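You operate a simulated robot arm through the tools that you are given. There is no shell and no other tool.

You are at the controls of a simulated robot arm. One attempt, no reset.

Task
Light the pit: run the blue plug to the outlet of its own voltage and switch on.
Fine: the drum knob is on HOLD again. Where these are worked on the way, their far stop is far enough and under half their travel is too little: drum knob.

The check looks at the end state, three seconds after you hand in, the way a careful person would. Anything else that was tipped, shoved, dropped, spilled or broken makes it a failure.

Robot
A 7-joint arm with a fingered hand, fixed in place. Base frame: the origin is on the floor under the middle of its stand, x ahead of it, y to its left, z up. Units: cm, degrees, N and s.
It reaches about 108.5 cm from its shoulder. Its first joint turns from -166.0 to 166.0 degrees. Payload 3.7 kg.
Tool frame: the origin (TCP) lies between the finger pads and is the grasp point; the fingertips stand 2.5 cm ahead of it; z points along the fingers, y is the line along which they close. The gripper opens to 8.8 cm; its body begins 2.9 cm behind the TCP. The gripper is a hand of 5 fingers: y runs from the thumb to the fingers, the wrist lies at [-1.3, -10.6, -17.4] in the tool frame.
Orientation is told as [roll, pitch, yaw] about the base's x, y, z axes, in that order, counted from this pose: with the fingers straight down and the wrist toward the robot, the tool's x, y and z point along [0, 1, 0], [1, 0, 0] and [0, 0, -1] of the base frame.

Tools
- The arm moves only by the tool step_arm. Its argument "deltas" is text: rows parted by semicolons, each of 6 numbers parted by spaces: the shift along the tool's x, y, z in cm, then the turn, a rotation vector about the tool's x, y, z in degrees. In form: tx ty tz wx wy wz; .... A call has 1 to 20 rows; each row is the pose to reach, as a shift and turn from the pose commanded when the call began, along the tool's axes at that moment. Rows are played at 5 a second. More than 5 cm and 8.6 degrees between two rows, and nothing of the call is played. Where a pose cannot be reached the arm comes as near as it can. A force on the tool above 40 N (or 10 N above the force at the start of the call, whichever is more), or a blocked arm, ends the call early, and 0.2 s more pass. In this call time passes only in rows, and 0.2 s behind the last. The reply holds the time, the measured pose of the TCP, the force on the tool along the base axes, the opening and the grip force, in the units named above and with some noise, with the torque about the TCP (base axes, N m) and any sound that the robot's microphone picked up.
- Cameras (640 x 400 px; columns grow to the right, rows downward): "scene" is fixed at [39.92, 64.82, 148.41]; the picture's right is [-0.89, -0.45, 0.00], its down [-0.37, 0.74, -0.57] and it looks along [0.26, -0.51, -0.82] (base axes); focal length 230 px, centre (320, 200). "wrist" rides on the gripper at [5.9, -7.9, -10.5] in the tool frame; the picture's right is [-0.73, 0.32, -0.61], its down [-0.62, -0.68, 0.38] and it looks along [-0.29, 0.66, 0.70] (tool axes); focal length 234 px, centre (320, 200). There is no depth. A picture from a camera that has moved, and an enlarged one, comes with that camera's place and axes in the base frame and with its lens.
- snapshot(camera): a new picture of that camera. It takes no simulated time.
- set_fingers(index, middle, ring, little, thumb_bend, thumb_turn): sets how far each is bent, from 0 (flat) to 1 (curled in); at 0.3 the hand is open as for a grip, at 0.7 the pads meet at the TCP. One left out holds its place. A second passes; each finger stops where it meets its share of the squeeze, and holds until it gets a number again. It is the only way to open and close the hand. It gives what a move gives, with no picture; readings hold the bend of each and the force on index, middle, ring, little, thumb and palm. thumb_turn goes from beside the hand (0) to across from the fingers (1), as for a grip.
- zoom(camera, box): a new picture of the part [left, top, right, bottom] of that camera's present view, enlarged. It takes no simulated time.
- job_done(): hands the job in; it is judged then, once.

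Nothing tells you positions but the pictures and the camera data. Unless the task says otherwise, let go and move clear before handing in.

The tools are called as name(argument=value, ...) on one line, values as JSON. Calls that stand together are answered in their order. step_arm: Moves the arm, as the interface text tells. Its arguments: {"type":"object","properties":{"deltas":{"type":"string"}},"required":["deltas"]} The other tools are called the same way: set_fingers (index, middle, ring, little, thumb_bend, thumb_turn) moves the fingers one by one; snapshot (camera) takes a picture; zoom (camera, box) takes an enlarged picture of a part of a camera's view; job_done () hands the job in.

At the start:

```text
time: 0.0
tool_pos: [54.55, 12.43, 117.39]
tcp_rot: [0.1, 0.0, 0.0]
wrist_force: [0.5, -1.1, 0.3]
torque: [0.0, -0.01, 0.01]
opening: 8.78
grip_force: 0.1
shape: jaw
bend: [0.3, 0.3, 0.3, 0.3, 0.3, 0.98]
finger forces: [0.0, 0.0, 0.0, 0.0, 0.0, 0.0]
```

scene: 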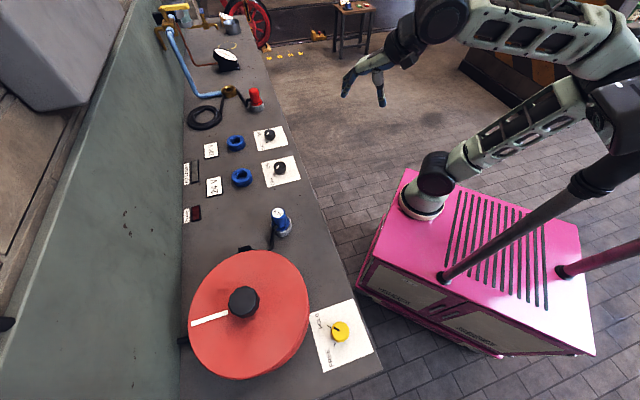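
wrist: 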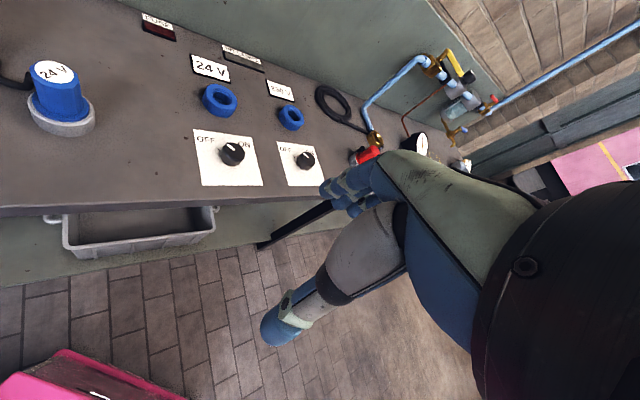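

I see a bench with a red drum (winch), a yellow drum knob on a HOLD/FREE plate, a blue plug marked 24 V, two blue outlets (one marked 24 V, the other apparently 230 V), and two switch knobs. I'll zoom in to read the labels before moving.

zoom(camera="scene", box=[180, 120, 310, 250])

zoom(camera="scene", box=[170, 230, 390, 390])

zoom(camera="wrist", box=[130, 0, 340, 200])

zoom(camera="wrist", box=[0, 30, 140, 150])

```text
3.08 times, centred on (245, 185) of scene
camera zoom: at [39.92, 64.82, 148.41], right [-0.89, -0.45, 0.0], down [-0.37, 0.74, -0.57], along [0.26, -0.51, -0.82], focal length 706 px, centre (551, 246)
```

zoom: 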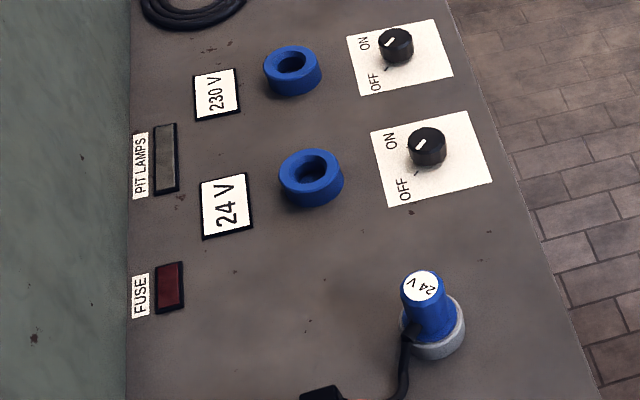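

```text
2.50 times, centred on (280, 310) of scene
camera zoom: at [39.92, 64.82, 148.41], right [-0.89, -0.45, 0.0], down [-0.37, 0.74, -0.57], along [0.26, -0.51, -0.82], focal length 574 px, centre (420, -75)
```

zoom: 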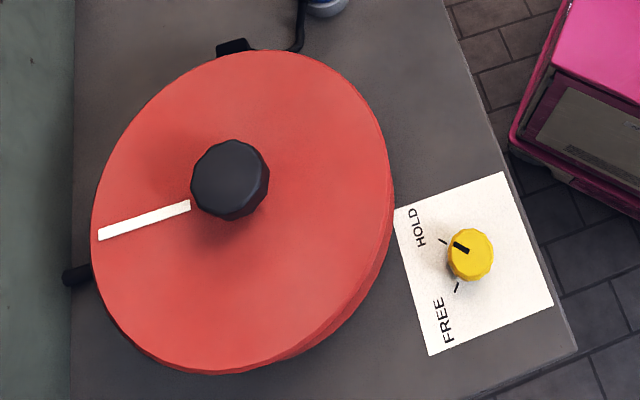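

```text
2.00 times, centred on (235, 100) of wrist
camera zoom: at [46.67, 18.25, 127.85], right [0.32, -0.73, 0.61], down [-0.68, -0.62, -0.38], along [0.66, -0.29, -0.7], focal length 468 px, centre (490, 400)
```

zoom: 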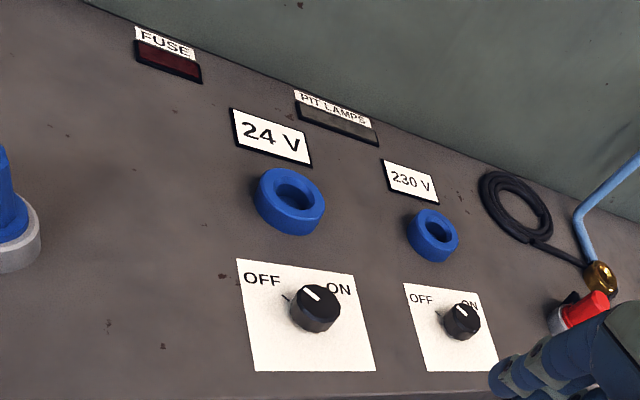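

```text
3.33 times, centred on (70, 90) of wrist
camera zoom: at [46.67, 18.25, 127.85], right [0.32, -0.73, 0.61], down [-0.68, -0.62, -0.38], along [0.66, -0.29, -0.7], focal length 781 px, centre (1153, 567)
```

zoom: 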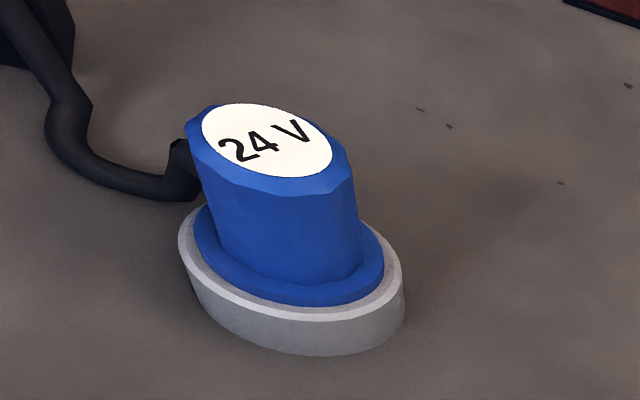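

The 24 V outlet is at about (85, 32, 90.5), the parked plug top at (64, 41.5, 96.5), the 24 V switch at (76, 23, 92) and the yellow drum knob at (38.5, 58, 92). The knob is on HOLD, so I'll move toward it first and take a close look.

step_arm(deltas="3.57 -2.27 0.7 0 0 -5.6; 7.14 -4.55 1.4 0 0 -11.2; 10.7 -6.8 2.1 0 0 -16.8; 14.3 -9.1 2.8 0 0 -22.4; 17.9 -11.4 3.5 0 0 -28; 21.4 -13.6 4.2 0 0 -33.6; 25 -15.9 4.9 0 0 -39.2; 28.6 -18.2 5.6 0 0 -44.8; 32.1 -20.5 6.3 0 0 -50.4; 35.7 -22.7 7 0 0 -56")

snapshot(camera="wrist")

snapshot(camera="scene")

```text
time: 2.2
tool_pos: [31.75, 48.46, 110.39]
tcp_rot: [-0.1, -0.3, 56.2]
wrist_force: [-1.2, 0.2, 1.2]
torque: [-0.03, -0.12, -0.01]
opening: 8.77
grip_force: 0.0
shape: jaw
bend: [0.3, 0.3, 0.3, 0.3, 0.3, 0.98]
finger forces: [0.0, 0.0, 0.0, 0.0, 0.0, 0.0]
```

```text
taken
camera wrist: at [22.35, 44.87, 120.9], right [0.78, -0.14, 0.61], down [0.14, -0.91, -0.38], along [0.61, 0.39, -0.69], focal length 234 px, centre (320, 200)
```

wrist: 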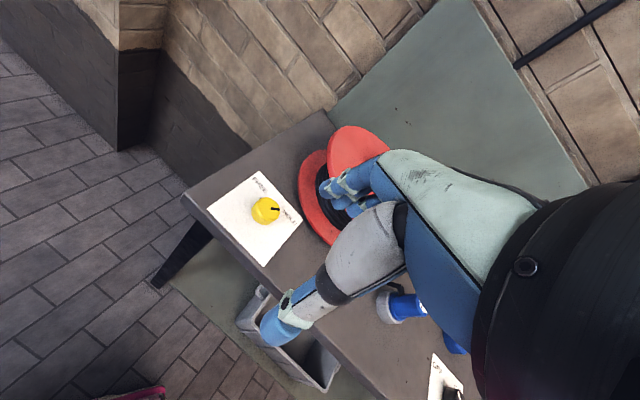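

```text
taken
```

scene: 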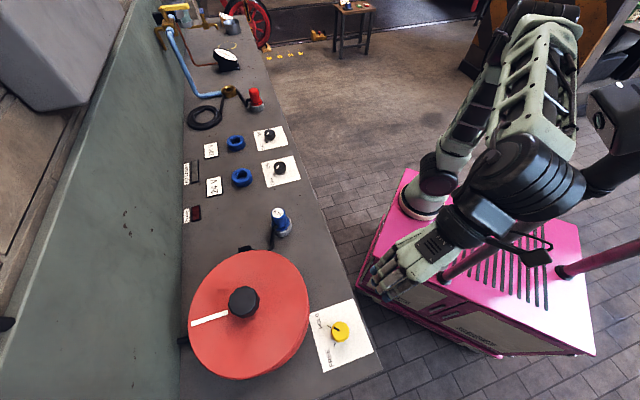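

The knob sits on a white plate at the bench corner beside the drum. I'll zoom in to read the pointer, the ticks and the drum height.

zoom(camera="wrist", box=[190, 110, 430, 260])

zoom(camera="scene", box=[300, 290, 390, 380])

```text
2.67 times, centred on (310, 185) of wrist
camera zoom: at [22.35, 44.87, 120.9], right [0.78, -0.14, 0.61], down [0.14, -0.91, -0.38], along [0.61, 0.39, -0.69], focal length 624 px, centre (347, 240)
```

zoom: 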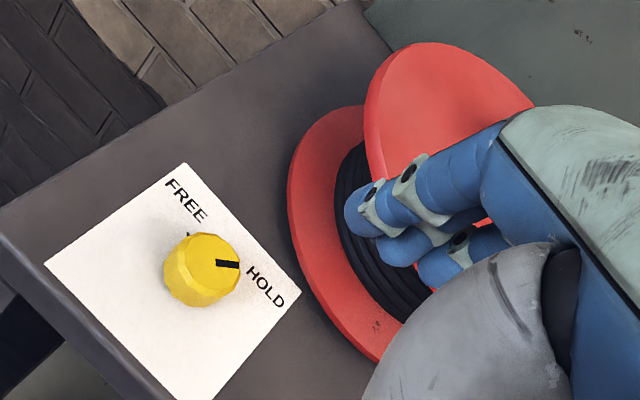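

```text
4.44 times, centred on (345, 335) of scene
camera zoom: at [39.92, 64.82, 148.41], right [-0.89, -0.45, 0.0], down [-0.37, 0.74, -0.57], along [0.26, -0.51, -0.82], focal length 1020 px, centre (209, -400)
```

zoom: 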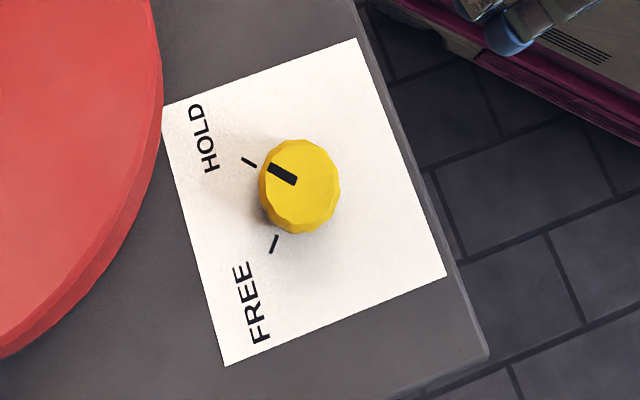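

The drum knob pointer is on HOLD and points along +x at (38.4, 58.5). FREE is 90° counter-clockwise from it. The drum flange is close by, so I'll curl the ring and little fingers away and see how compact the hand becomes.

set_fingers(ring=1, little=1)

snapshot(camera="wrist")

zoom(camera="scene", box=[340, 180, 540, 310])

```text
time: 3.2
tool_pos: [31.85, 48.4, 110.2]
tcp_rot: [0.0, 0.0, 56.0]
wrist_force: [-0.2, 0.1, -0.4]
torque: [0.01, -0.03, 0.02]
opening: 8.43
grip_force: 0.1
shape: fingers
bend: [0.3, 0.3, 1.0, 1.0, 0.3, 0.98]
finger forces: [0.0, 0.0, 0.0, 0.0, 0.0, 0.0]
```

```text
taken
camera wrist: at [22.64, 44.91, 120.81], right [0.78, -0.14, 0.61], down [0.14, -0.91, -0.38], along [0.61, 0.38, -0.7], focal length 234 px, centre (320, 200)
```

wrist: 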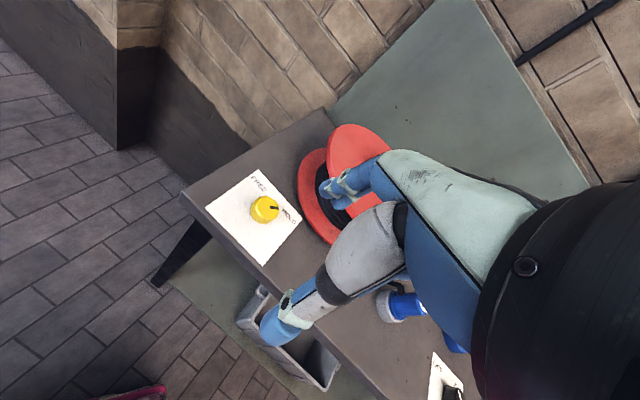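

```text
3.08 times, centred on (440, 245) of scene
camera zoom: at [39.92, 64.82, 148.41], right [-0.89, -0.45, 0.0], down [-0.37, 0.74, -0.57], along [0.26, -0.51, -0.82], focal length 706 px, centre (-49, 62)
```

zoom: 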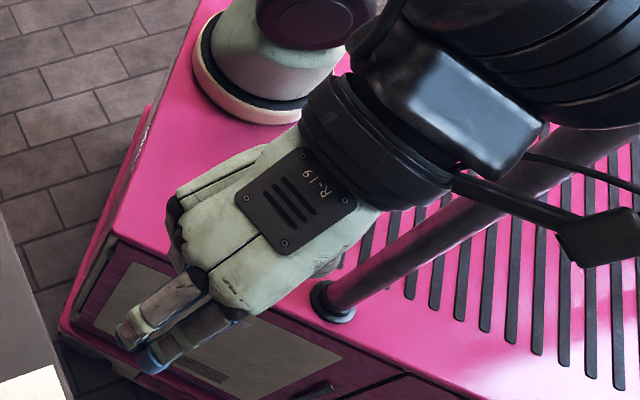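

Ring and little are tucked away, leaving a compact index, middle and thumb grip. Next I'll move above the yellow knob with yaw 40, staying high enough to check drum clearance.

step_arm(deltas="0 3 1.5 0 0 4; 0.1 6 3 0 0 8; 0.1 9 4.5 0 0 12; 0.17 12 6.3 0 0 16")

set_fingers(index=0.4, middle=0.4, thumb_bend=0.4)

snapshot(camera="wrist")

snapshot(camera="scene")

```text
time: 4.2
tool_pos: [38.35, 58.39, 103.92]
tcp_rot: [0.0, -0.2, 40.0]
wrist_force: [-0.8, 0.2, -0.4]
torque: [0.0, -0.03, 0.01]
opening: 8.46
grip_force: 0.0
shape: fingers
bend: [0.3, 0.3, 1.0, 1.0, 0.3, 0.98]
finger forces: [0.0, 0.0, 0.0, 0.0, 0.1, 0.0]
```

```text
time: 5.2
tool_pos: [38.51, 58.18, 103.93]
tcp_rot: [0.0, -0.1, 39.9]
wrist_force: [-0.6, 0.1, 0.7]
torque: [-0.03, -0.01, 0.01]
opening: 6.43
grip_force: 0.0
shape: fingers
bend: [0.4, 0.4, 1.0, 1.0, 0.4, 0.98]
finger forces: [0.0, 0.0, 0.0, 0.0, 0.1, 0.0]
```

```text
taken
camera wrist: at [28.61, 57.51, 114.49], right [0.71, -0.35, 0.61], down [-0.12, -0.92, -0.38], along [0.69, 0.2, -0.7], focal length 234 px, centre (320, 200)
```

wrist: 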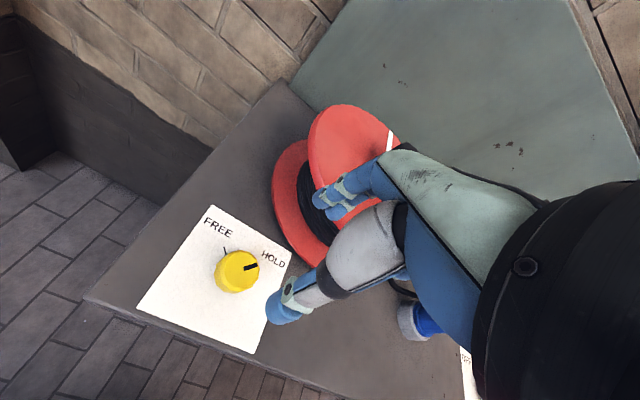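

```text
taken
```

scene: 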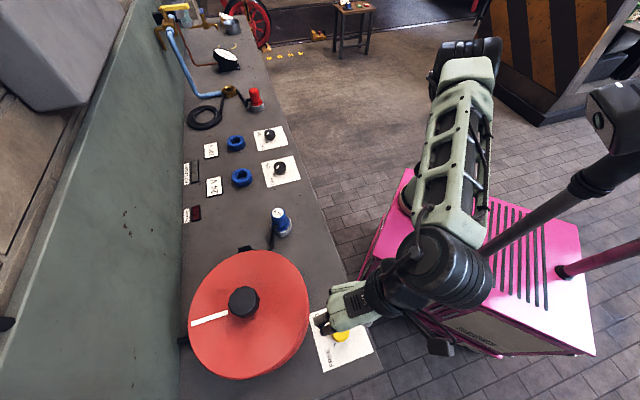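

zoom(camera="scene", box=[260, 260, 420, 380])

zoom(camera="wrist", box=[190, 80, 450, 360])

```text
3.33 times, centred on (340, 320) of scene
camera zoom: at [39.92, 64.82, 148.41], right [-0.89, -0.45, 0.0], down [-0.37, 0.74, -0.57], along [0.26, -0.51, -0.82], focal length 765 px, centre (253, -200)
```

zoom: 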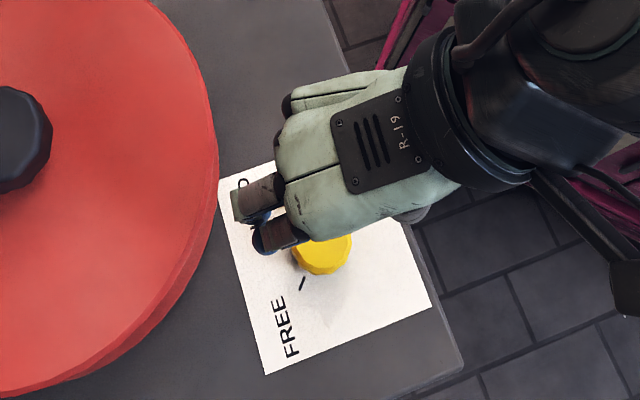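

```text
1.43 times, centred on (320, 220) of wrist
camera zoom: at [28.61, 57.51, 114.49], right [0.71, -0.35, 0.61], down [-0.12, -0.92, -0.38], along [0.69, 0.2, -0.7], focal length 334 px, centre (320, 171)
```

zoom: 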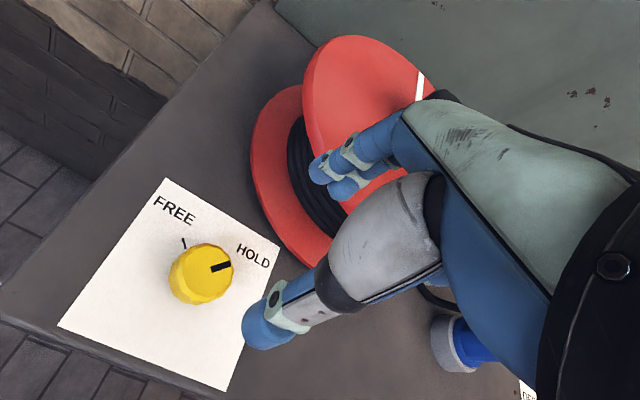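

The drum's top flange is at about z 99, and its edge is roughly 6.7 cm from the knob axis, so clearance is small but sufficient. I'll turn to yaw 65, which balances the clearances, lower partway and look again.

step_arm(deltas="0.05 0.05 0.5 0 0 -7; 0.1 0.1 1 0 0 -14; 0.15 0.13 1.5 0 0 -21; 0.15 0.13 3.5 0 0 -25; 0.15 0.13 6 0 0 -25")

zoom(camera="scene", box=[260, 260, 420, 380])

snapshot(camera="wrist")

```text
time: 6.4
tool_pos: [38.36, 58.33, 98.05]
tcp_rot: [0.1, -0.1, 65.1]
wrist_force: [-0.4, -0.9, -0.8]
torque: [0.0, 0.01, -0.02]
opening: 6.41
grip_force: 0.1
shape: fingers
bend: [0.4, 0.4, 1.0, 1.0, 0.4, 0.98]
finger forces: [0.1, 0.0, 0.0, 0.0, 0.0, 0.0]
```

```text
3.33 times, centred on (340, 320) of scene
camera zoom: at [39.92, 64.82, 148.41], right [-0.89, -0.45, 0.0], down [-0.37, 0.74, -0.57], along [0.26, -0.51, -0.82], focal length 765 px, centre (253, -200)
```

zoom: 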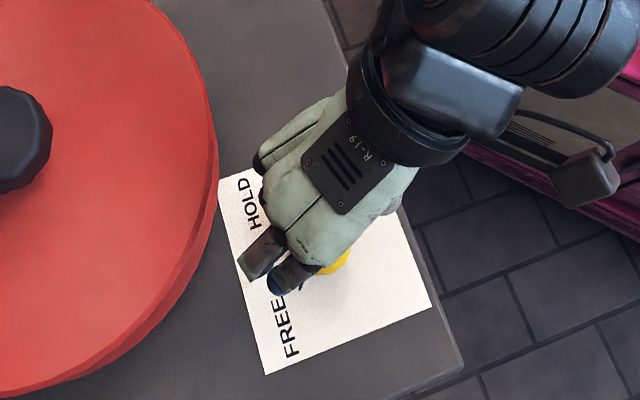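

```text
taken
camera wrist: at [29.83, 53.6, 108.53], right [0.79, -0.01, 0.61], down [0.28, -0.88, -0.38], along [0.54, 0.47, -0.7], focal length 234 px, centre (320, 200)
```

wrist: 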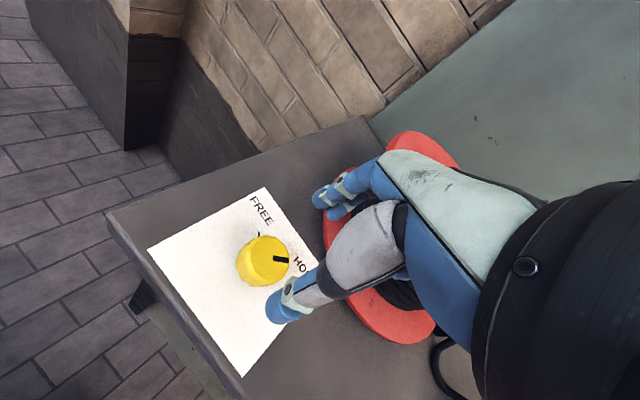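

zoom(camera="wrist", box=[200, 190, 360, 340])

```text
2.67 times, centred on (280, 265) of wrist
camera zoom: at [29.83, 53.6, 108.53], right [0.79, -0.01, 0.61], down [0.28, -0.88, -0.38], along [0.54, 0.47, -0.7], focal length 624 px, centre (427, 27)
```

zoom: 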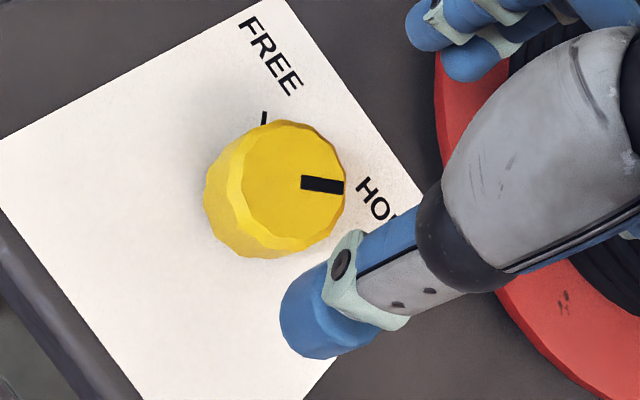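

The knob is aligned under the TCP at (38.3, 58.5), with its top near z 90.9. I'll lower around it slowly and watch the force.

step_arm(deltas="0 0 1.5 0 0 0; 0 0 3 0 0 0; 0 0 4.2 0 0 0; 0 0 5.2 0 0 0; 0 0 5.8 0 0 0")

zoom(camera="scene", box=[260, 260, 420, 380])

zoom(camera="wrist", box=[200, 150, 440, 360])

```text
time: 7.6
tool_pos: [38.3, 58.35, 92.36]
tcp_rot: [0.0, -0.1, 64.9]
wrist_force: [-0.3, -0.2, 0.2]
torque: [0.0, -0.01, -0.03]
opening: 6.39
grip_force: 0.0
shape: fingers
bend: [0.4, 0.4, 1.0, 1.0, 0.4, 0.98]
finger forces: [0.0, 0.0, 0.1, 0.0, 0.1, 0.0]
```

```text
3.33 times, centred on (340, 320) of scene
camera zoom: at [39.92, 64.82, 148.41], right [-0.89, -0.45, 0.0], down [-0.37, 0.74, -0.57], along [0.26, -0.51, -0.82], focal length 765 px, centre (253, -200)
```

zoom: 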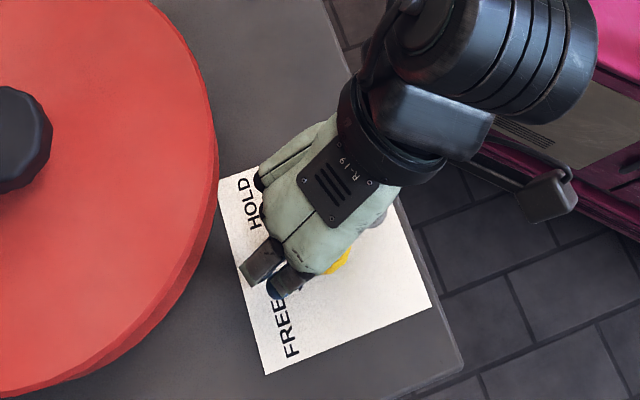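

```text
1.90 times, centred on (320, 255) of wrist
camera zoom: at [29.76, 53.63, 102.79], right [0.79, -0.01, 0.61], down [0.28, -0.88, -0.38], along [0.54, 0.47, -0.7], focal length 446 px, centre (320, 95)
```

zoom: 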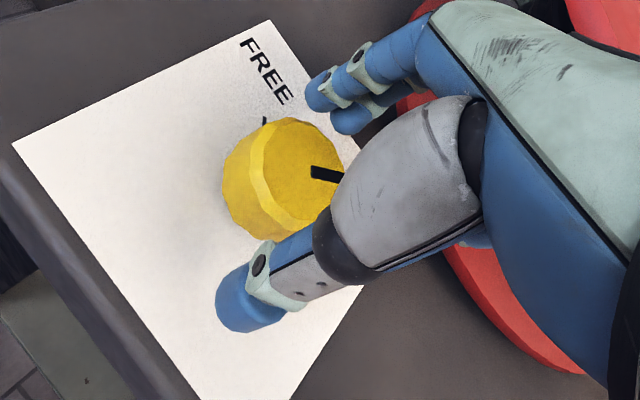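

Clear all round. I'll lower another centimetre with a slight sideways centring shift, then close index, middle and thumb on the knob.

step_arm(deltas="0.1 0 0.5 0 0 0; 0.2 0 0.9 0 0 0; 0.2 0 1.1 0 0 0")

set_fingers(index=0.62, middle=0.62, thumb_bend=0.62)

zoom(camera="wrist", box=[200, 150, 440, 360])

```text
time: 8.4
tool_pos: [38.26, 58.58, 91.09]
tcp_rot: [0.0, 0.0, 64.9]
wrist_force: [-0.1, 0.3, -0.2]
torque: [0.04, -0.03, 0.0]
opening: 6.43
grip_force: 0.0
shape: fingers
bend: [0.4, 0.4, 1.0, 1.0, 0.4, 0.98]
finger forces: [0.0, 0.1, 0.0, 0.0, 0.0, 0.0]
```

```text
time: 9.4
tool_pos: [38.24, 58.56, 91.26]
tcp_rot: [0.0, 0.0, 65.1]
wrist_force: [2.2, 3.6, -0.9]
torque: [0.1, -0.1, 0.01]
opening: 3.22
grip_force: 5.9
shape: fingers
bend: [0.54, 0.57, 1.0, 1.0, 0.56, 0.97]
finger forces: [4.8, 3.7, 0.0, 0.1, 4.2, 0.0]
```

```text
1.90 times, centred on (320, 255) of wrist
camera zoom: at [29.64, 53.76, 101.68], right [0.79, -0.01, 0.61], down [0.28, -0.88, -0.38], along [0.54, 0.47, -0.7], focal length 446 px, centre (320, 95)
```

zoom: 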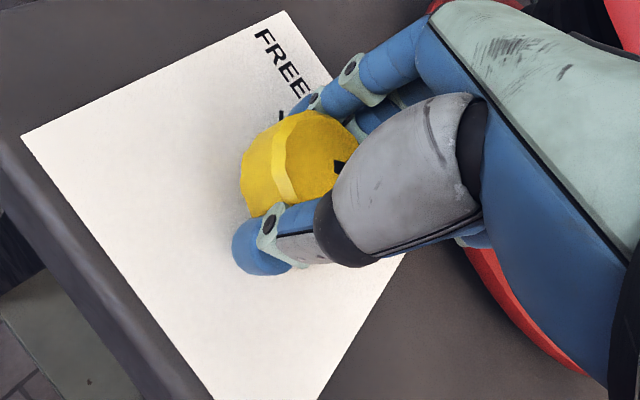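

The knob is gripped with about 4 N per finger. I'll turn counter-clockwise a little and check that the knob follows.

step_arm(deltas="0 0 0 0 0 -6; 0 0 0 0 0 -12; 0 0 0 0 0 -18; 0 0 0 0 0 -24")

zoom(camera="wrist", box=[200, 150, 440, 360])

zoom(camera="scene", box=[260, 260, 420, 380])

```text
time: 10.4
tool_pos: [38.23, 58.6, 91.17]
tcp_rot: [0.0, 0.0, 89.1]
wrist_force: [4.0, 5.7, 1.4]
torque: [0.16, -0.08, 0.01]
opening: 3.22
grip_force: 7.7
shape: fingers
bend: [0.54, 0.57, 1.0, 1.0, 0.56, 0.98]
finger forces: [5.5, 5.1, 0.1, 0.1, 3.8, 0.0]
```

```text
1.90 times, centred on (320, 255) of wrist
camera zoom: at [32.26, 50.62, 101.65], right [0.73, 0.31, 0.61], down [0.61, -0.69, -0.38], along [0.3, 0.65, -0.7], focal length 446 px, centre (320, 95)
```

zoom: 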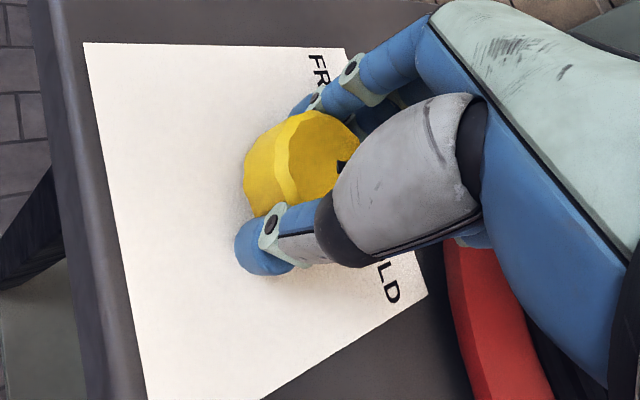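

```text
3.33 times, centred on (340, 320) of scene
camera zoom: at [39.92, 64.82, 148.41], right [-0.89, -0.45, 0.0], down [-0.37, 0.74, -0.57], along [0.26, -0.51, -0.82], focal length 765 px, centre (253, -200)
```

zoom: 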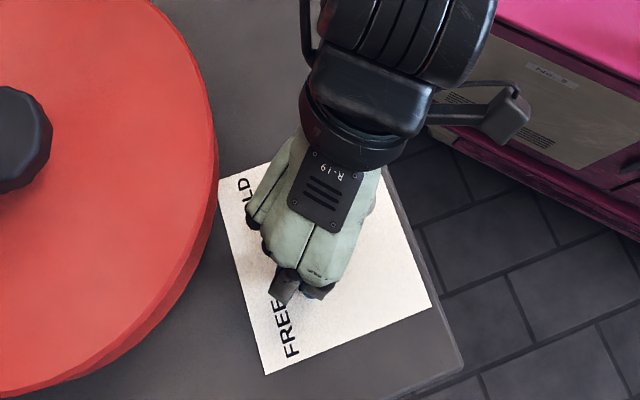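

The knob follows the hand, since the pointer stays fixed relative to the fingers. I'll continue to the FREE stop.

step_arm(deltas="0 0 0 0 0 -6; 0 0 0 0 0 -12; 0 0 0 0 0 -18; 0 0 0 0 0 -24; 0 0 0 0 0 -30; 0 0 0 0 0 -36; 0 0 0 0 0 -42; 0 0 0 0 0 -48; 0 0 0 0 0 -54; 0 0 0 0 0 -60; 0 0 0 0 0 -65; 0 0 0 0 0 -70")

zoom(camera="wrist", box=[200, 150, 440, 360])

zoom(camera="scene", box=[260, 260, 420, 380])

```text
time: 13.0
tool_pos: [38.13, 58.56, 91.13]
tcp_rot: [0.0, 0.0, 159.1]
wrist_force: [0.0, 11.3, 1.4]
torque: [0.25, 0.01, -0.18]
opening: 3.19
grip_force: 7.8
shape: fingers
bend: [0.54, 0.57, 1.0, 1.0, 0.56, 0.97]
finger forces: [4.6, 7.6, 0.1, 0.0, 4.1, 0.1]
```

```text
1.90 times, centred on (320, 255) of wrist
camera zoom: at [43.51, 50.11, 101.63], right [-0.04, 0.79, 0.61], down [0.86, 0.34, -0.38], along [-0.51, 0.51, -0.7], focal length 446 px, centre (320, 95)
```

zoom: 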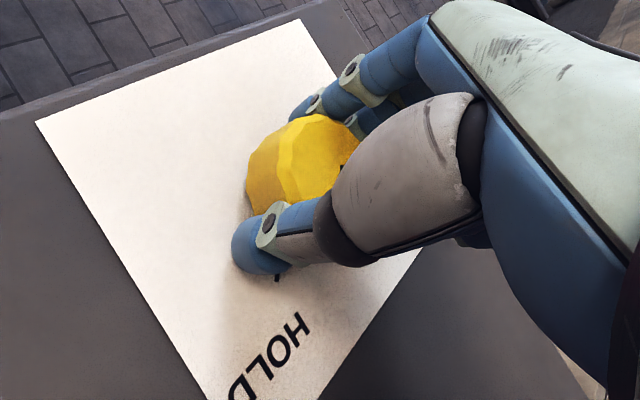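

```text
3.33 times, centred on (340, 320) of scene
camera zoom: at [39.92, 64.82, 148.41], right [-0.89, -0.45, 0.0], down [-0.37, 0.74, -0.57], along [0.26, -0.51, -0.82], focal length 765 px, centre (253, -200)
```

zoom: 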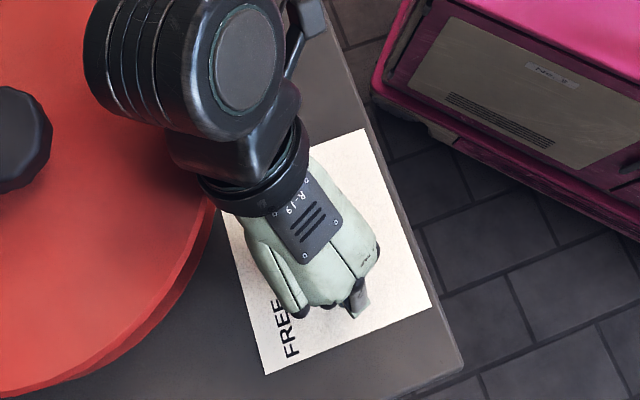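

A reaction torque of −0.18 N m at yaw 159 suggests the knob is at its FREE stop. I'll open the fingers and rise straight up to check.

set_fingers(index=0.4, middle=0.4, thumb_bend=0.4)

step_arm(deltas="0 0 -2 0 0 0; 0 0 -5 0 0 0; 0 0 -9 0 0 0; 0 0 -13 0 0 0; 0 0 -17 0 0 0")

snapshot(camera="scene")

snapshot(camera="wrist")

```text
time: 14.0
tool_pos: [38.21, 58.5, 91.05]
tcp_rot: [0.0, 0.0, 159.0]
wrist_force: [0.2, 0.4, -0.9]
torque: [-0.04, -0.01, 0.0]
opening: 6.32
grip_force: 0.1
shape: fingers
bend: [0.4, 0.4, 1.0, 1.0, 0.4, 0.97]
finger forces: [0.1, 0.0, 0.0, 0.1, 0.0, 0.1]
```

```text
time: 15.2
tool_pos: [38.24, 58.47, 108.1]
tcp_rot: [0.1, -0.1, 159.0]
wrist_force: [0.3, -0.7, 0.7]
torque: [0.03, 0.0, -0.01]
opening: 6.32
grip_force: 0.0
shape: fingers
bend: [0.4, 0.4, 1.0, 1.0, 0.4, 0.97]
finger forces: [0.0, 0.1, 0.0, 0.0, 0.0, 0.0]
```

```text
taken
```

scene: 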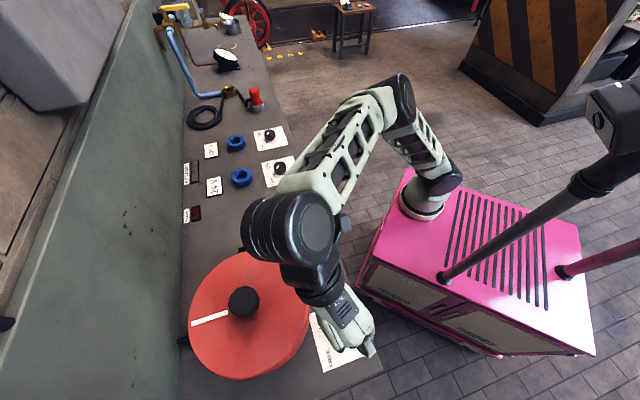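

```text
taken
camera wrist: at [43.57, 50.0, 118.63], right [-0.04, 0.79, 0.61], down [0.86, 0.34, -0.38], along [-0.51, 0.51, -0.7], focal length 234 px, centre (320, 200)
```

wrist: 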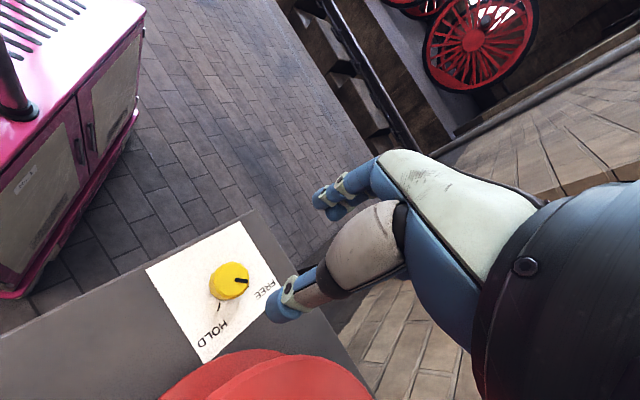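

The pointer is on FREE. Next I'll swing back (wrist on the robot side) to a viewing pose near the parked 24 V plug at yaw 20, so the fingers will straddle the plug clear of its cable.

step_arm(deltas="0.77 -1.35 0 0 0 8.18; 1.53 -2.7 0 0 0 16.35; 2.3 -4.06 0 0 0 24.5; 3.07 -5.41 0 0 0 32.7; 3.83 -6.76 0 0 0 40.9; 4.6 -8.1 0 0 0 49; 5.37 -9.47 0 0 0 57.2; 6.13 -10.8 0 0 0 65.4; 6.9 -12.2 0 0 0 73.6; 7.67 -13.5 0 0 0 81.8; 8.44 -14.9 0 0 0 89.9; 9.2 -16.2 0 0 0 98.1; 9.97 -17.6 0 0 0 106.3; 10.7 -18.9 0 0 0 114.5; 11.5 -20.3 0 0 0 122.6; 12.3 -21.6 0 0 0 130.8; 13.04 -23 0 0 0 139")

snapshot(camera="wrist")

snapshot(camera="scene")

```text
time: 18.8
tool_pos: [54.95, 38.03, 108.06]
tcp_rot: [0.0, 0.1, 19.9]
wrist_force: [0.6, -0.1, -0.8]
torque: [0.04, 0.0, 0.0]
opening: 6.3
grip_force: 0.1
shape: fingers
bend: [0.4, 0.4, 1.0, 1.0, 0.4, 0.97]
finger forces: [0.1, 0.0, 0.0, 0.1, 0.0, 0.0]
```

```text
taken
camera wrist: at [45.65, 40.77, 118.65], right [0.55, -0.57, 0.61], down [-0.43, -0.82, -0.38], along [0.72, -0.05, -0.7], focal length 234 px, centre (320, 200)
```

wrist: 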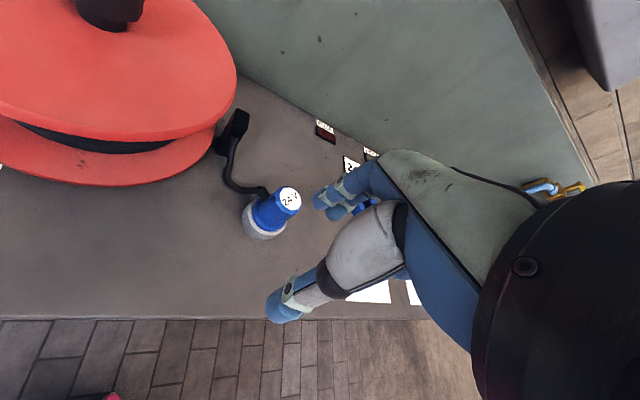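

```text
taken
```

scene: 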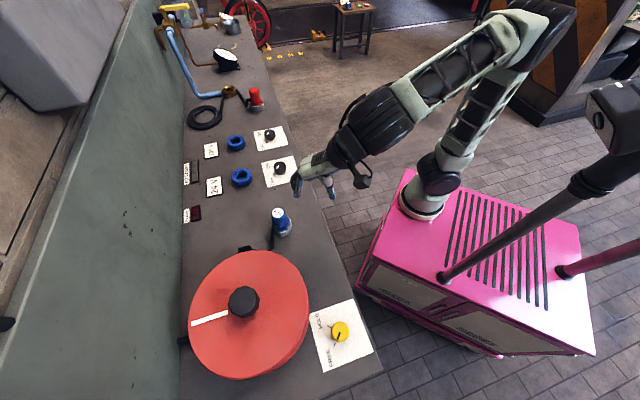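

zoom(camera="wrist", box=[200, 90, 360, 250])

zoom(camera="scene", box=[230, 190, 330, 260])

zoom(camera="scene", box=[300, 300, 380, 370])

```text
2.50 times, centred on (280, 170) of wrist
camera zoom: at [45.65, 40.77, 118.65], right [0.55, -0.57, 0.61], down [-0.43, -0.82, -0.38], along [0.72, -0.05, -0.7], focal length 585 px, centre (420, 275)
```

zoom: 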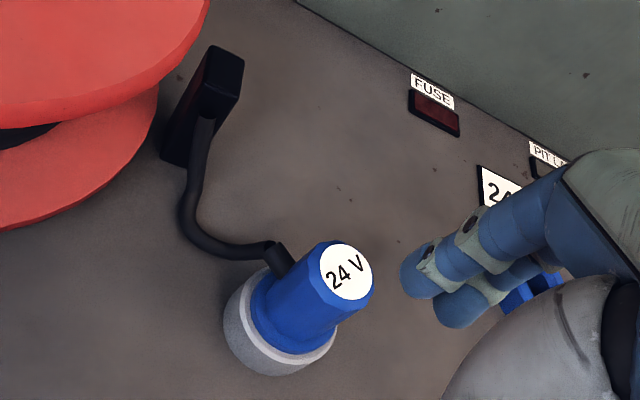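

```text
5.71 times, centred on (280, 225) of scene
camera zoom: at [39.92, 64.82, 148.41], right [-0.89, -0.45, 0.0], down [-0.37, 0.74, -0.57], along [0.26, -0.51, -0.82], focal length 1312 px, centre (549, 57)
```

zoom: 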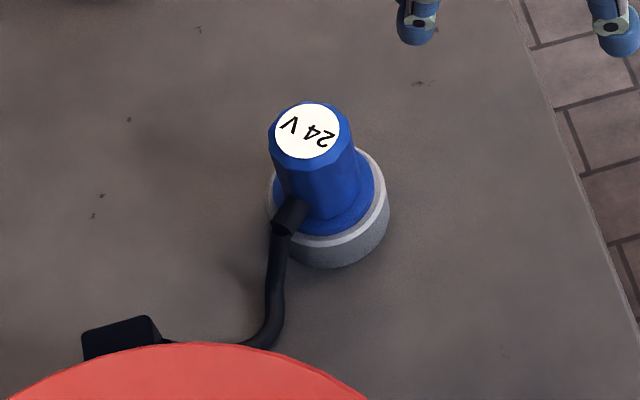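

```text
5.71 times, centred on (340, 335) of scene
camera zoom: at [39.92, 64.82, 148.41], right [-0.89, -0.45, 0.0], down [-0.37, 0.74, -0.57], along [0.26, -0.51, -0.82], focal length 1312 px, centre (206, -571)
```

zoom: 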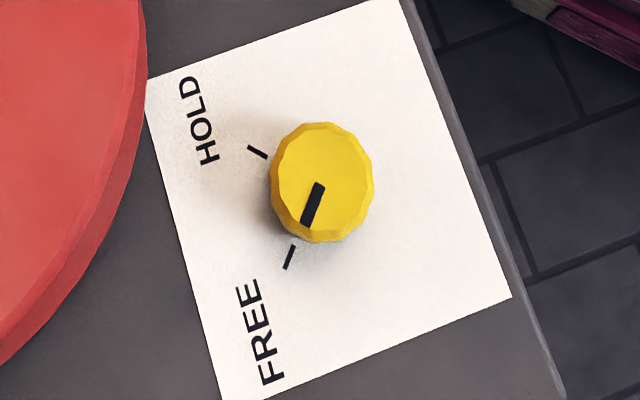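

FREE is confirmed. The plug axis is at (64.3, 41.6) with its top at z 96.7, a shaft about 3.8 cm across, and the holder rim at z 90.5. The cable boot leaves toward +y, so I'll approach from above at yaw 5.

step_arm(deltas="0.03 2 1 0 0 3; 0.06 4 2 0 0 6; 0.1 6 3 0 0 9; 0.13 8 4.2 0 0 12; 0.16 10 5.5 0 0 15")

snapshot(camera="wrist")

zoom(camera="scene", box=[220, 160, 340, 260])

```text
time: 20.0
tool_pos: [64.2, 41.84, 102.71]
tcp_rot: [0.1, -0.1, 5.0]
wrist_force: [-0.2, 0.9, -0.1]
torque: [0.0, 0.02, 0.0]
opening: 6.3
grip_force: 0.1
shape: fingers
bend: [0.4, 0.4, 1.0, 1.0, 0.4, 0.97]
finger forces: [0.0, 0.1, 0.0, 0.1, 0.0, 0.1]
```

```text
taken
camera wrist: at [55.94, 46.79, 113.18], right [0.38, -0.7, 0.61], down [-0.62, -0.68, -0.38], along [0.68, -0.23, -0.7], focal length 234 px, centre (320, 200)
```

wrist: 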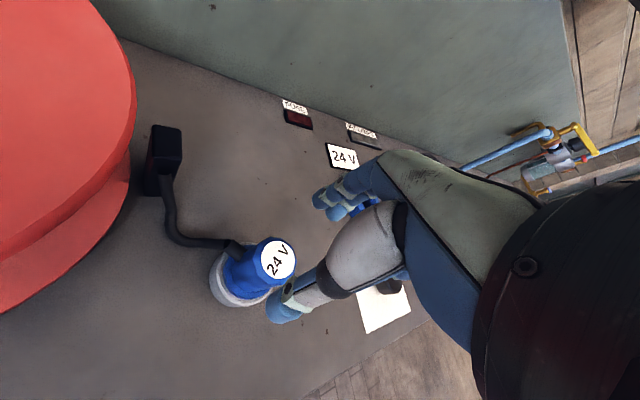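

```text
4.00 times, centred on (280, 210) of scene
camera zoom: at [39.92, 64.82, 148.41], right [-0.89, -0.45, 0.0], down [-0.37, 0.74, -0.57], along [0.26, -0.51, -0.82], focal length 918 px, centre (480, 160)
```

zoom: 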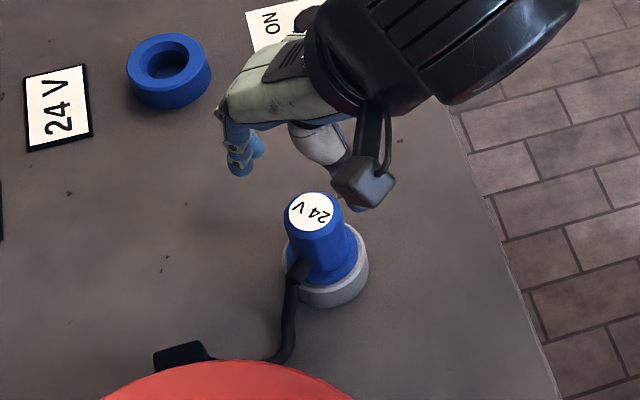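

The TCP is over the plug. I'll lower so the fingertips stay just above the collar.

step_arm(deltas="-0.1 0 1.5 0 0 0; -0.15 0 3 0 0 0; -0.15 0 4.5 0 0 0; -0.15 0 6 0 0 0; -0.15 0 7.4 0 0 0; -0.15 0 8.3 0 0 0")

zoom(camera="wrist", box=[200, 150, 440, 360])

zoom(camera="scene", box=[220, 160, 340, 260])

```text
time: 21.4
tool_pos: [64.49, 41.56, 94.31]
tcp_rot: [0.1, 0.0, 5.0]
wrist_force: [0.4, -0.6, 0.2]
torque: [0.0, -0.02, 0.03]
opening: 6.31
grip_force: 0.0
shape: fingers
bend: [0.4, 0.4, 1.0, 1.0, 0.4, 0.97]
finger forces: [0.0, 0.0, 0.0, 0.0, 0.0, 0.0]
```

```text
1.90 times, centred on (320, 255) of wrist
camera zoom: at [56.01, 46.56, 104.81], right [0.38, -0.7, 0.61], down [-0.62, -0.68, -0.38], along [0.68, -0.23, -0.7], focal length 446 px, centre (320, 95)
```

zoom: 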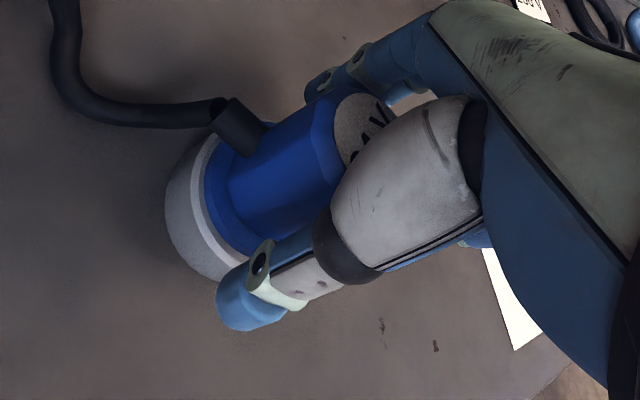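

```text
4.00 times, centred on (280, 210) of scene
camera zoom: at [39.92, 64.82, 148.41], right [-0.89, -0.45, 0.0], down [-0.37, 0.74, -0.57], along [0.26, -0.51, -0.82], focal length 918 px, centre (480, 160)
```

zoom: 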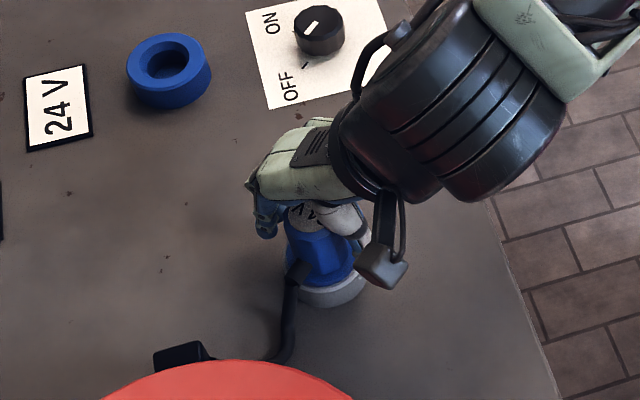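

The plug shaft is well between thumb and fingers, with the cable boot clear. Closing now.

set_fingers(index=0.7, middle=0.7, thumb_bend=0.7)

zoom(camera="wrist", box=[200, 150, 440, 360])

```text
time: 22.4
tool_pos: [64.41, 41.64, 94.33]
tcp_rot: [-0.1, 0.1, 5.0]
wrist_force: [2.4, -1.7, 0.2]
torque: [-0.07, -0.1, 0.03]
opening: 2.94
grip_force: 12.7
shape: fingers
bend: [0.57, 0.62, 1.0, 1.0, 0.56, 0.96]
finger forces: [7.5, 6.0, 0.0, 0.0, 11.0, 0.0]
```

```text
1.90 times, centred on (320, 255) of wrist
camera zoom: at [56.02, 46.55, 104.81], right [0.39, -0.69, 0.61], down [-0.62, -0.68, -0.38], along [0.68, -0.23, -0.7], focal length 446 px, centre (320, 95)
```

zoom: 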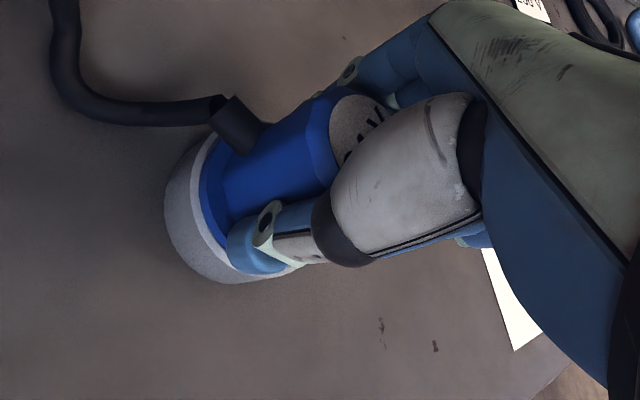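

Grip is firm at 12.7 N. I'll lift straight up and check that the plug comes out with the hand.

step_arm(deltas="0 0 -0.5 0 0 0; 0 0 -1 0 0 0; 0 0 -1.5 0 0 0; 0 0 -2 0 0 0")

zoom(camera="wrist", box=[200, 150, 440, 360])

zoom(camera="scene", box=[220, 160, 340, 260])

```text
time: 23.4
tool_pos: [64.2, 41.52, 96.29]
tcp_rot: [-0.1, 0.0, 5.1]
wrist_force: [0.2, -0.4, -2.6]
torque: [0.02, -0.01, -0.01]
opening: 2.94
grip_force: 11.3
shape: fingers
bend: [0.57, 0.63, 1.0, 1.0, 0.57, 0.96]
finger forces: [6.9, 4.8, 0.0, 0.0, 11.4, 0.0]
```

```text
1.90 times, centred on (320, 255) of wrist
camera zoom: at [56.01, 46.57, 106.85], right [0.39, -0.69, 0.61], down [-0.62, -0.68, -0.38], along [0.68, -0.23, -0.7], focal length 446 px, centre (320, 95)
```

zoom: 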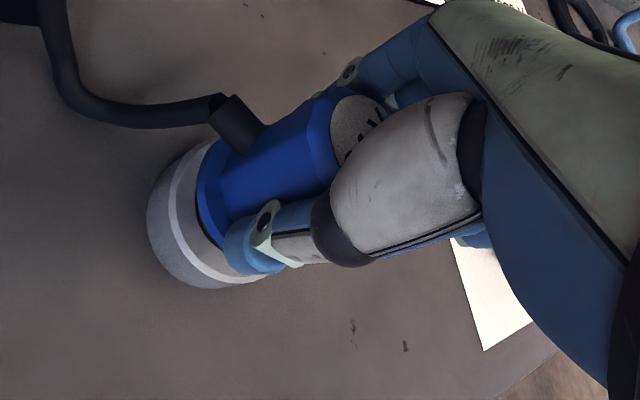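

```text
4.00 times, centred on (280, 210) of scene
camera zoom: at [39.92, 64.82, 148.41], right [-0.89, -0.45, 0.0], down [-0.37, 0.74, -0.57], along [0.26, -0.51, -0.82], focal length 918 px, centre (480, 160)
```

zoom: 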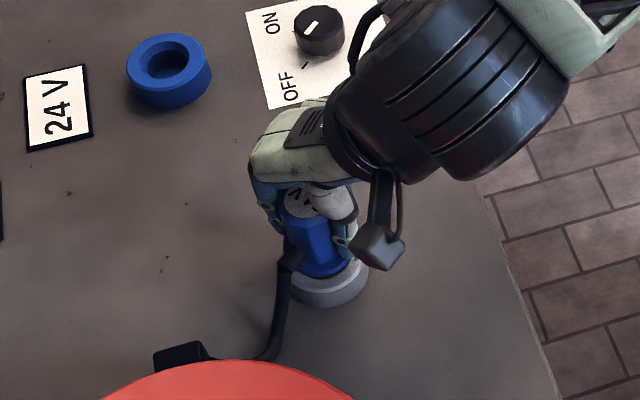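

The plug is coming out cleanly. I'll lift fully clear of the holder.

step_arm(deltas="0 0 -1 0 0 0; 0 0 -2 0 0 0; 0 0 -3 0 0 0; 0 0 -4.5 0 0 0; 0 0 -6 0 0 0")

snapshot(camera="wrist")

zoom(camera="scene", box=[220, 160, 340, 260])

```text
time: 24.6
tool_pos: [64.3, 41.53, 102.35]
tcp_rot: [0.0, 0.0, 5.0]
wrist_force: [0.5, 0.9, -1.0]
torque: [0.0, -0.03, 0.03]
opening: 2.94
grip_force: 11.2
shape: fingers
bend: [0.57, 0.63, 1.0, 1.0, 0.57, 0.96]
finger forces: [7.0, 4.7, 0.0, 0.0, 11.5, 0.1]
```

```text
taken
camera wrist: at [55.99, 46.57, 112.85], right [0.39, -0.69, 0.61], down [-0.62, -0.68, -0.38], along [0.68, -0.23, -0.7], focal length 234 px, centre (320, 200)
```

wrist: 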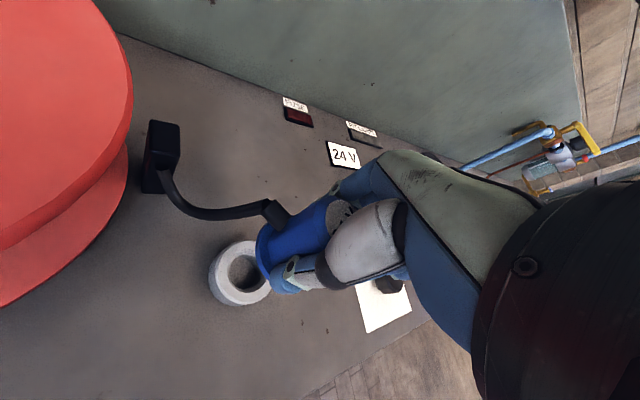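

```text
4.00 times, centred on (280, 210) of scene
camera zoom: at [39.92, 64.82, 148.41], right [-0.89, -0.45, 0.0], down [-0.37, 0.74, -0.57], along [0.26, -0.51, -0.82], focal length 918 px, centre (480, 160)
```

zoom: 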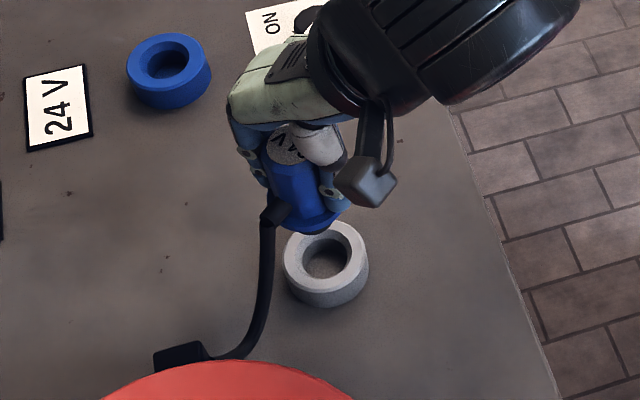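

The plug is free of the holder and the cable has slack. I'll move toward the 24 V outlet, first to a viewing pose a little short of it, watching the cable pull.

step_arm(deltas="-1.35 1.06 0 0 0 0; -2.7 2.1 0 0 0 0; -4.04 3.17 0 0 0 0; -5.4 4.2 0 0 0 0; -6.7 5.3 0 0 0 0; -8.1 6.3 0 0 0 0; -9.4 7.4 0 0 0 0; -10.8 8.4 0 0 0 0; -12.1 9.5 0 0 0 0; -13.5 10.6 0 0 0 0")

snapshot(camera="wrist")

snapshot(camera="scene")

```text
time: 26.8
tool_pos: [76.1, 29.06, 102.3]
tcp_rot: [0.0, 0.0, 5.0]
wrist_force: [0.4, 0.6, -0.9]
torque: [-0.01, 0.01, -0.03]
opening: 2.94
grip_force: 11.8
shape: fingers
bend: [0.58, 0.63, 1.0, 1.0, 0.57, 0.96]
finger forces: [6.9, 4.9, 0.0, 0.1, 11.3, 0.0]
```

```text
taken
camera wrist: at [67.81, 34.07, 112.85], right [0.39, -0.69, 0.61], down [-0.62, -0.68, -0.38], along [0.68, -0.23, -0.7], focal length 234 px, centre (320, 200)
```

wrist: 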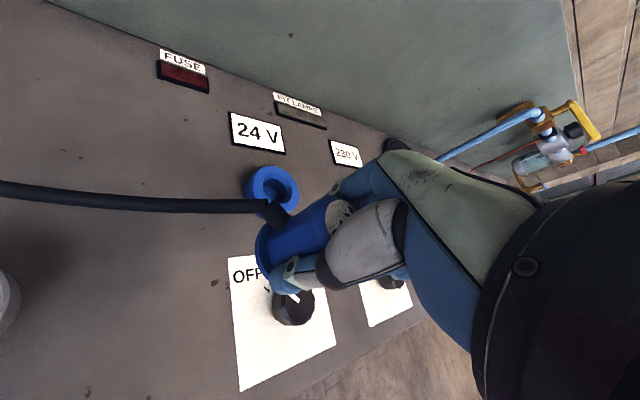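

```text
taken
```

scene: 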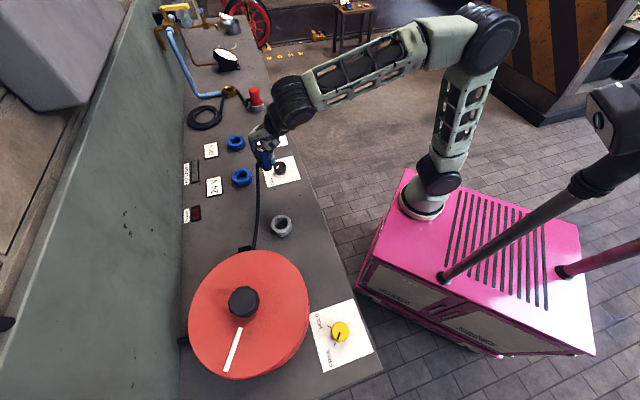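

The drum is paying out the cable. I'll zoom in on the 24 V outlet to locate it precisely.

zoom(camera="wrist", box=[210, 130, 350, 320])

zoom(camera="scene", box=[190, 110, 310, 200])

```text
2.11 times, centred on (280, 225) of wrist
camera zoom: at [67.81, 34.07, 112.85], right [0.39, -0.69, 0.61], down [-0.62, -0.68, -0.38], along [0.68, -0.23, -0.7], focal length 493 px, centre (404, 147)
```

zoom: 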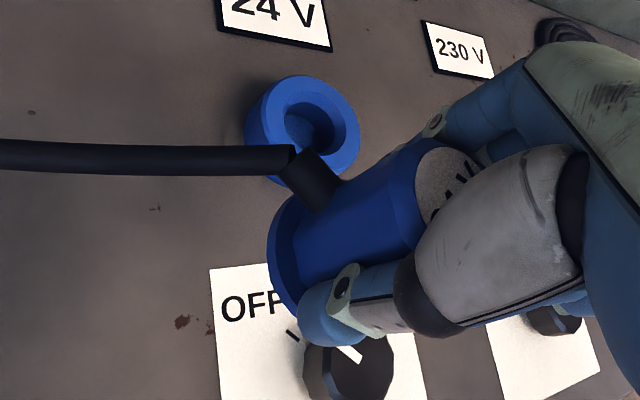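

```text
4.44 times, centred on (250, 155) of scene
camera zoom: at [39.92, 64.82, 148.41], right [-0.89, -0.45, 0.0], down [-0.37, 0.74, -0.57], along [0.26, -0.51, -0.82], focal length 1020 px, centre (631, 400)
```

zoom: 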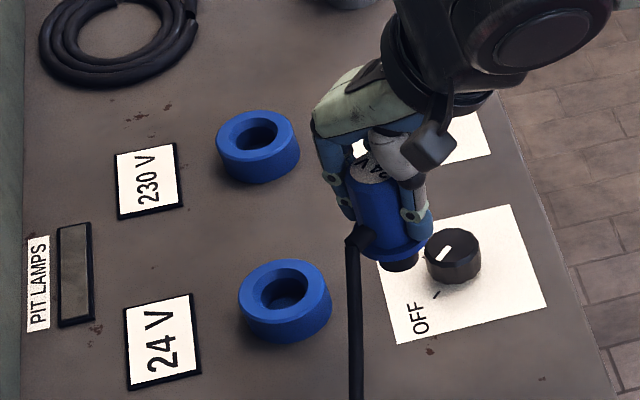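

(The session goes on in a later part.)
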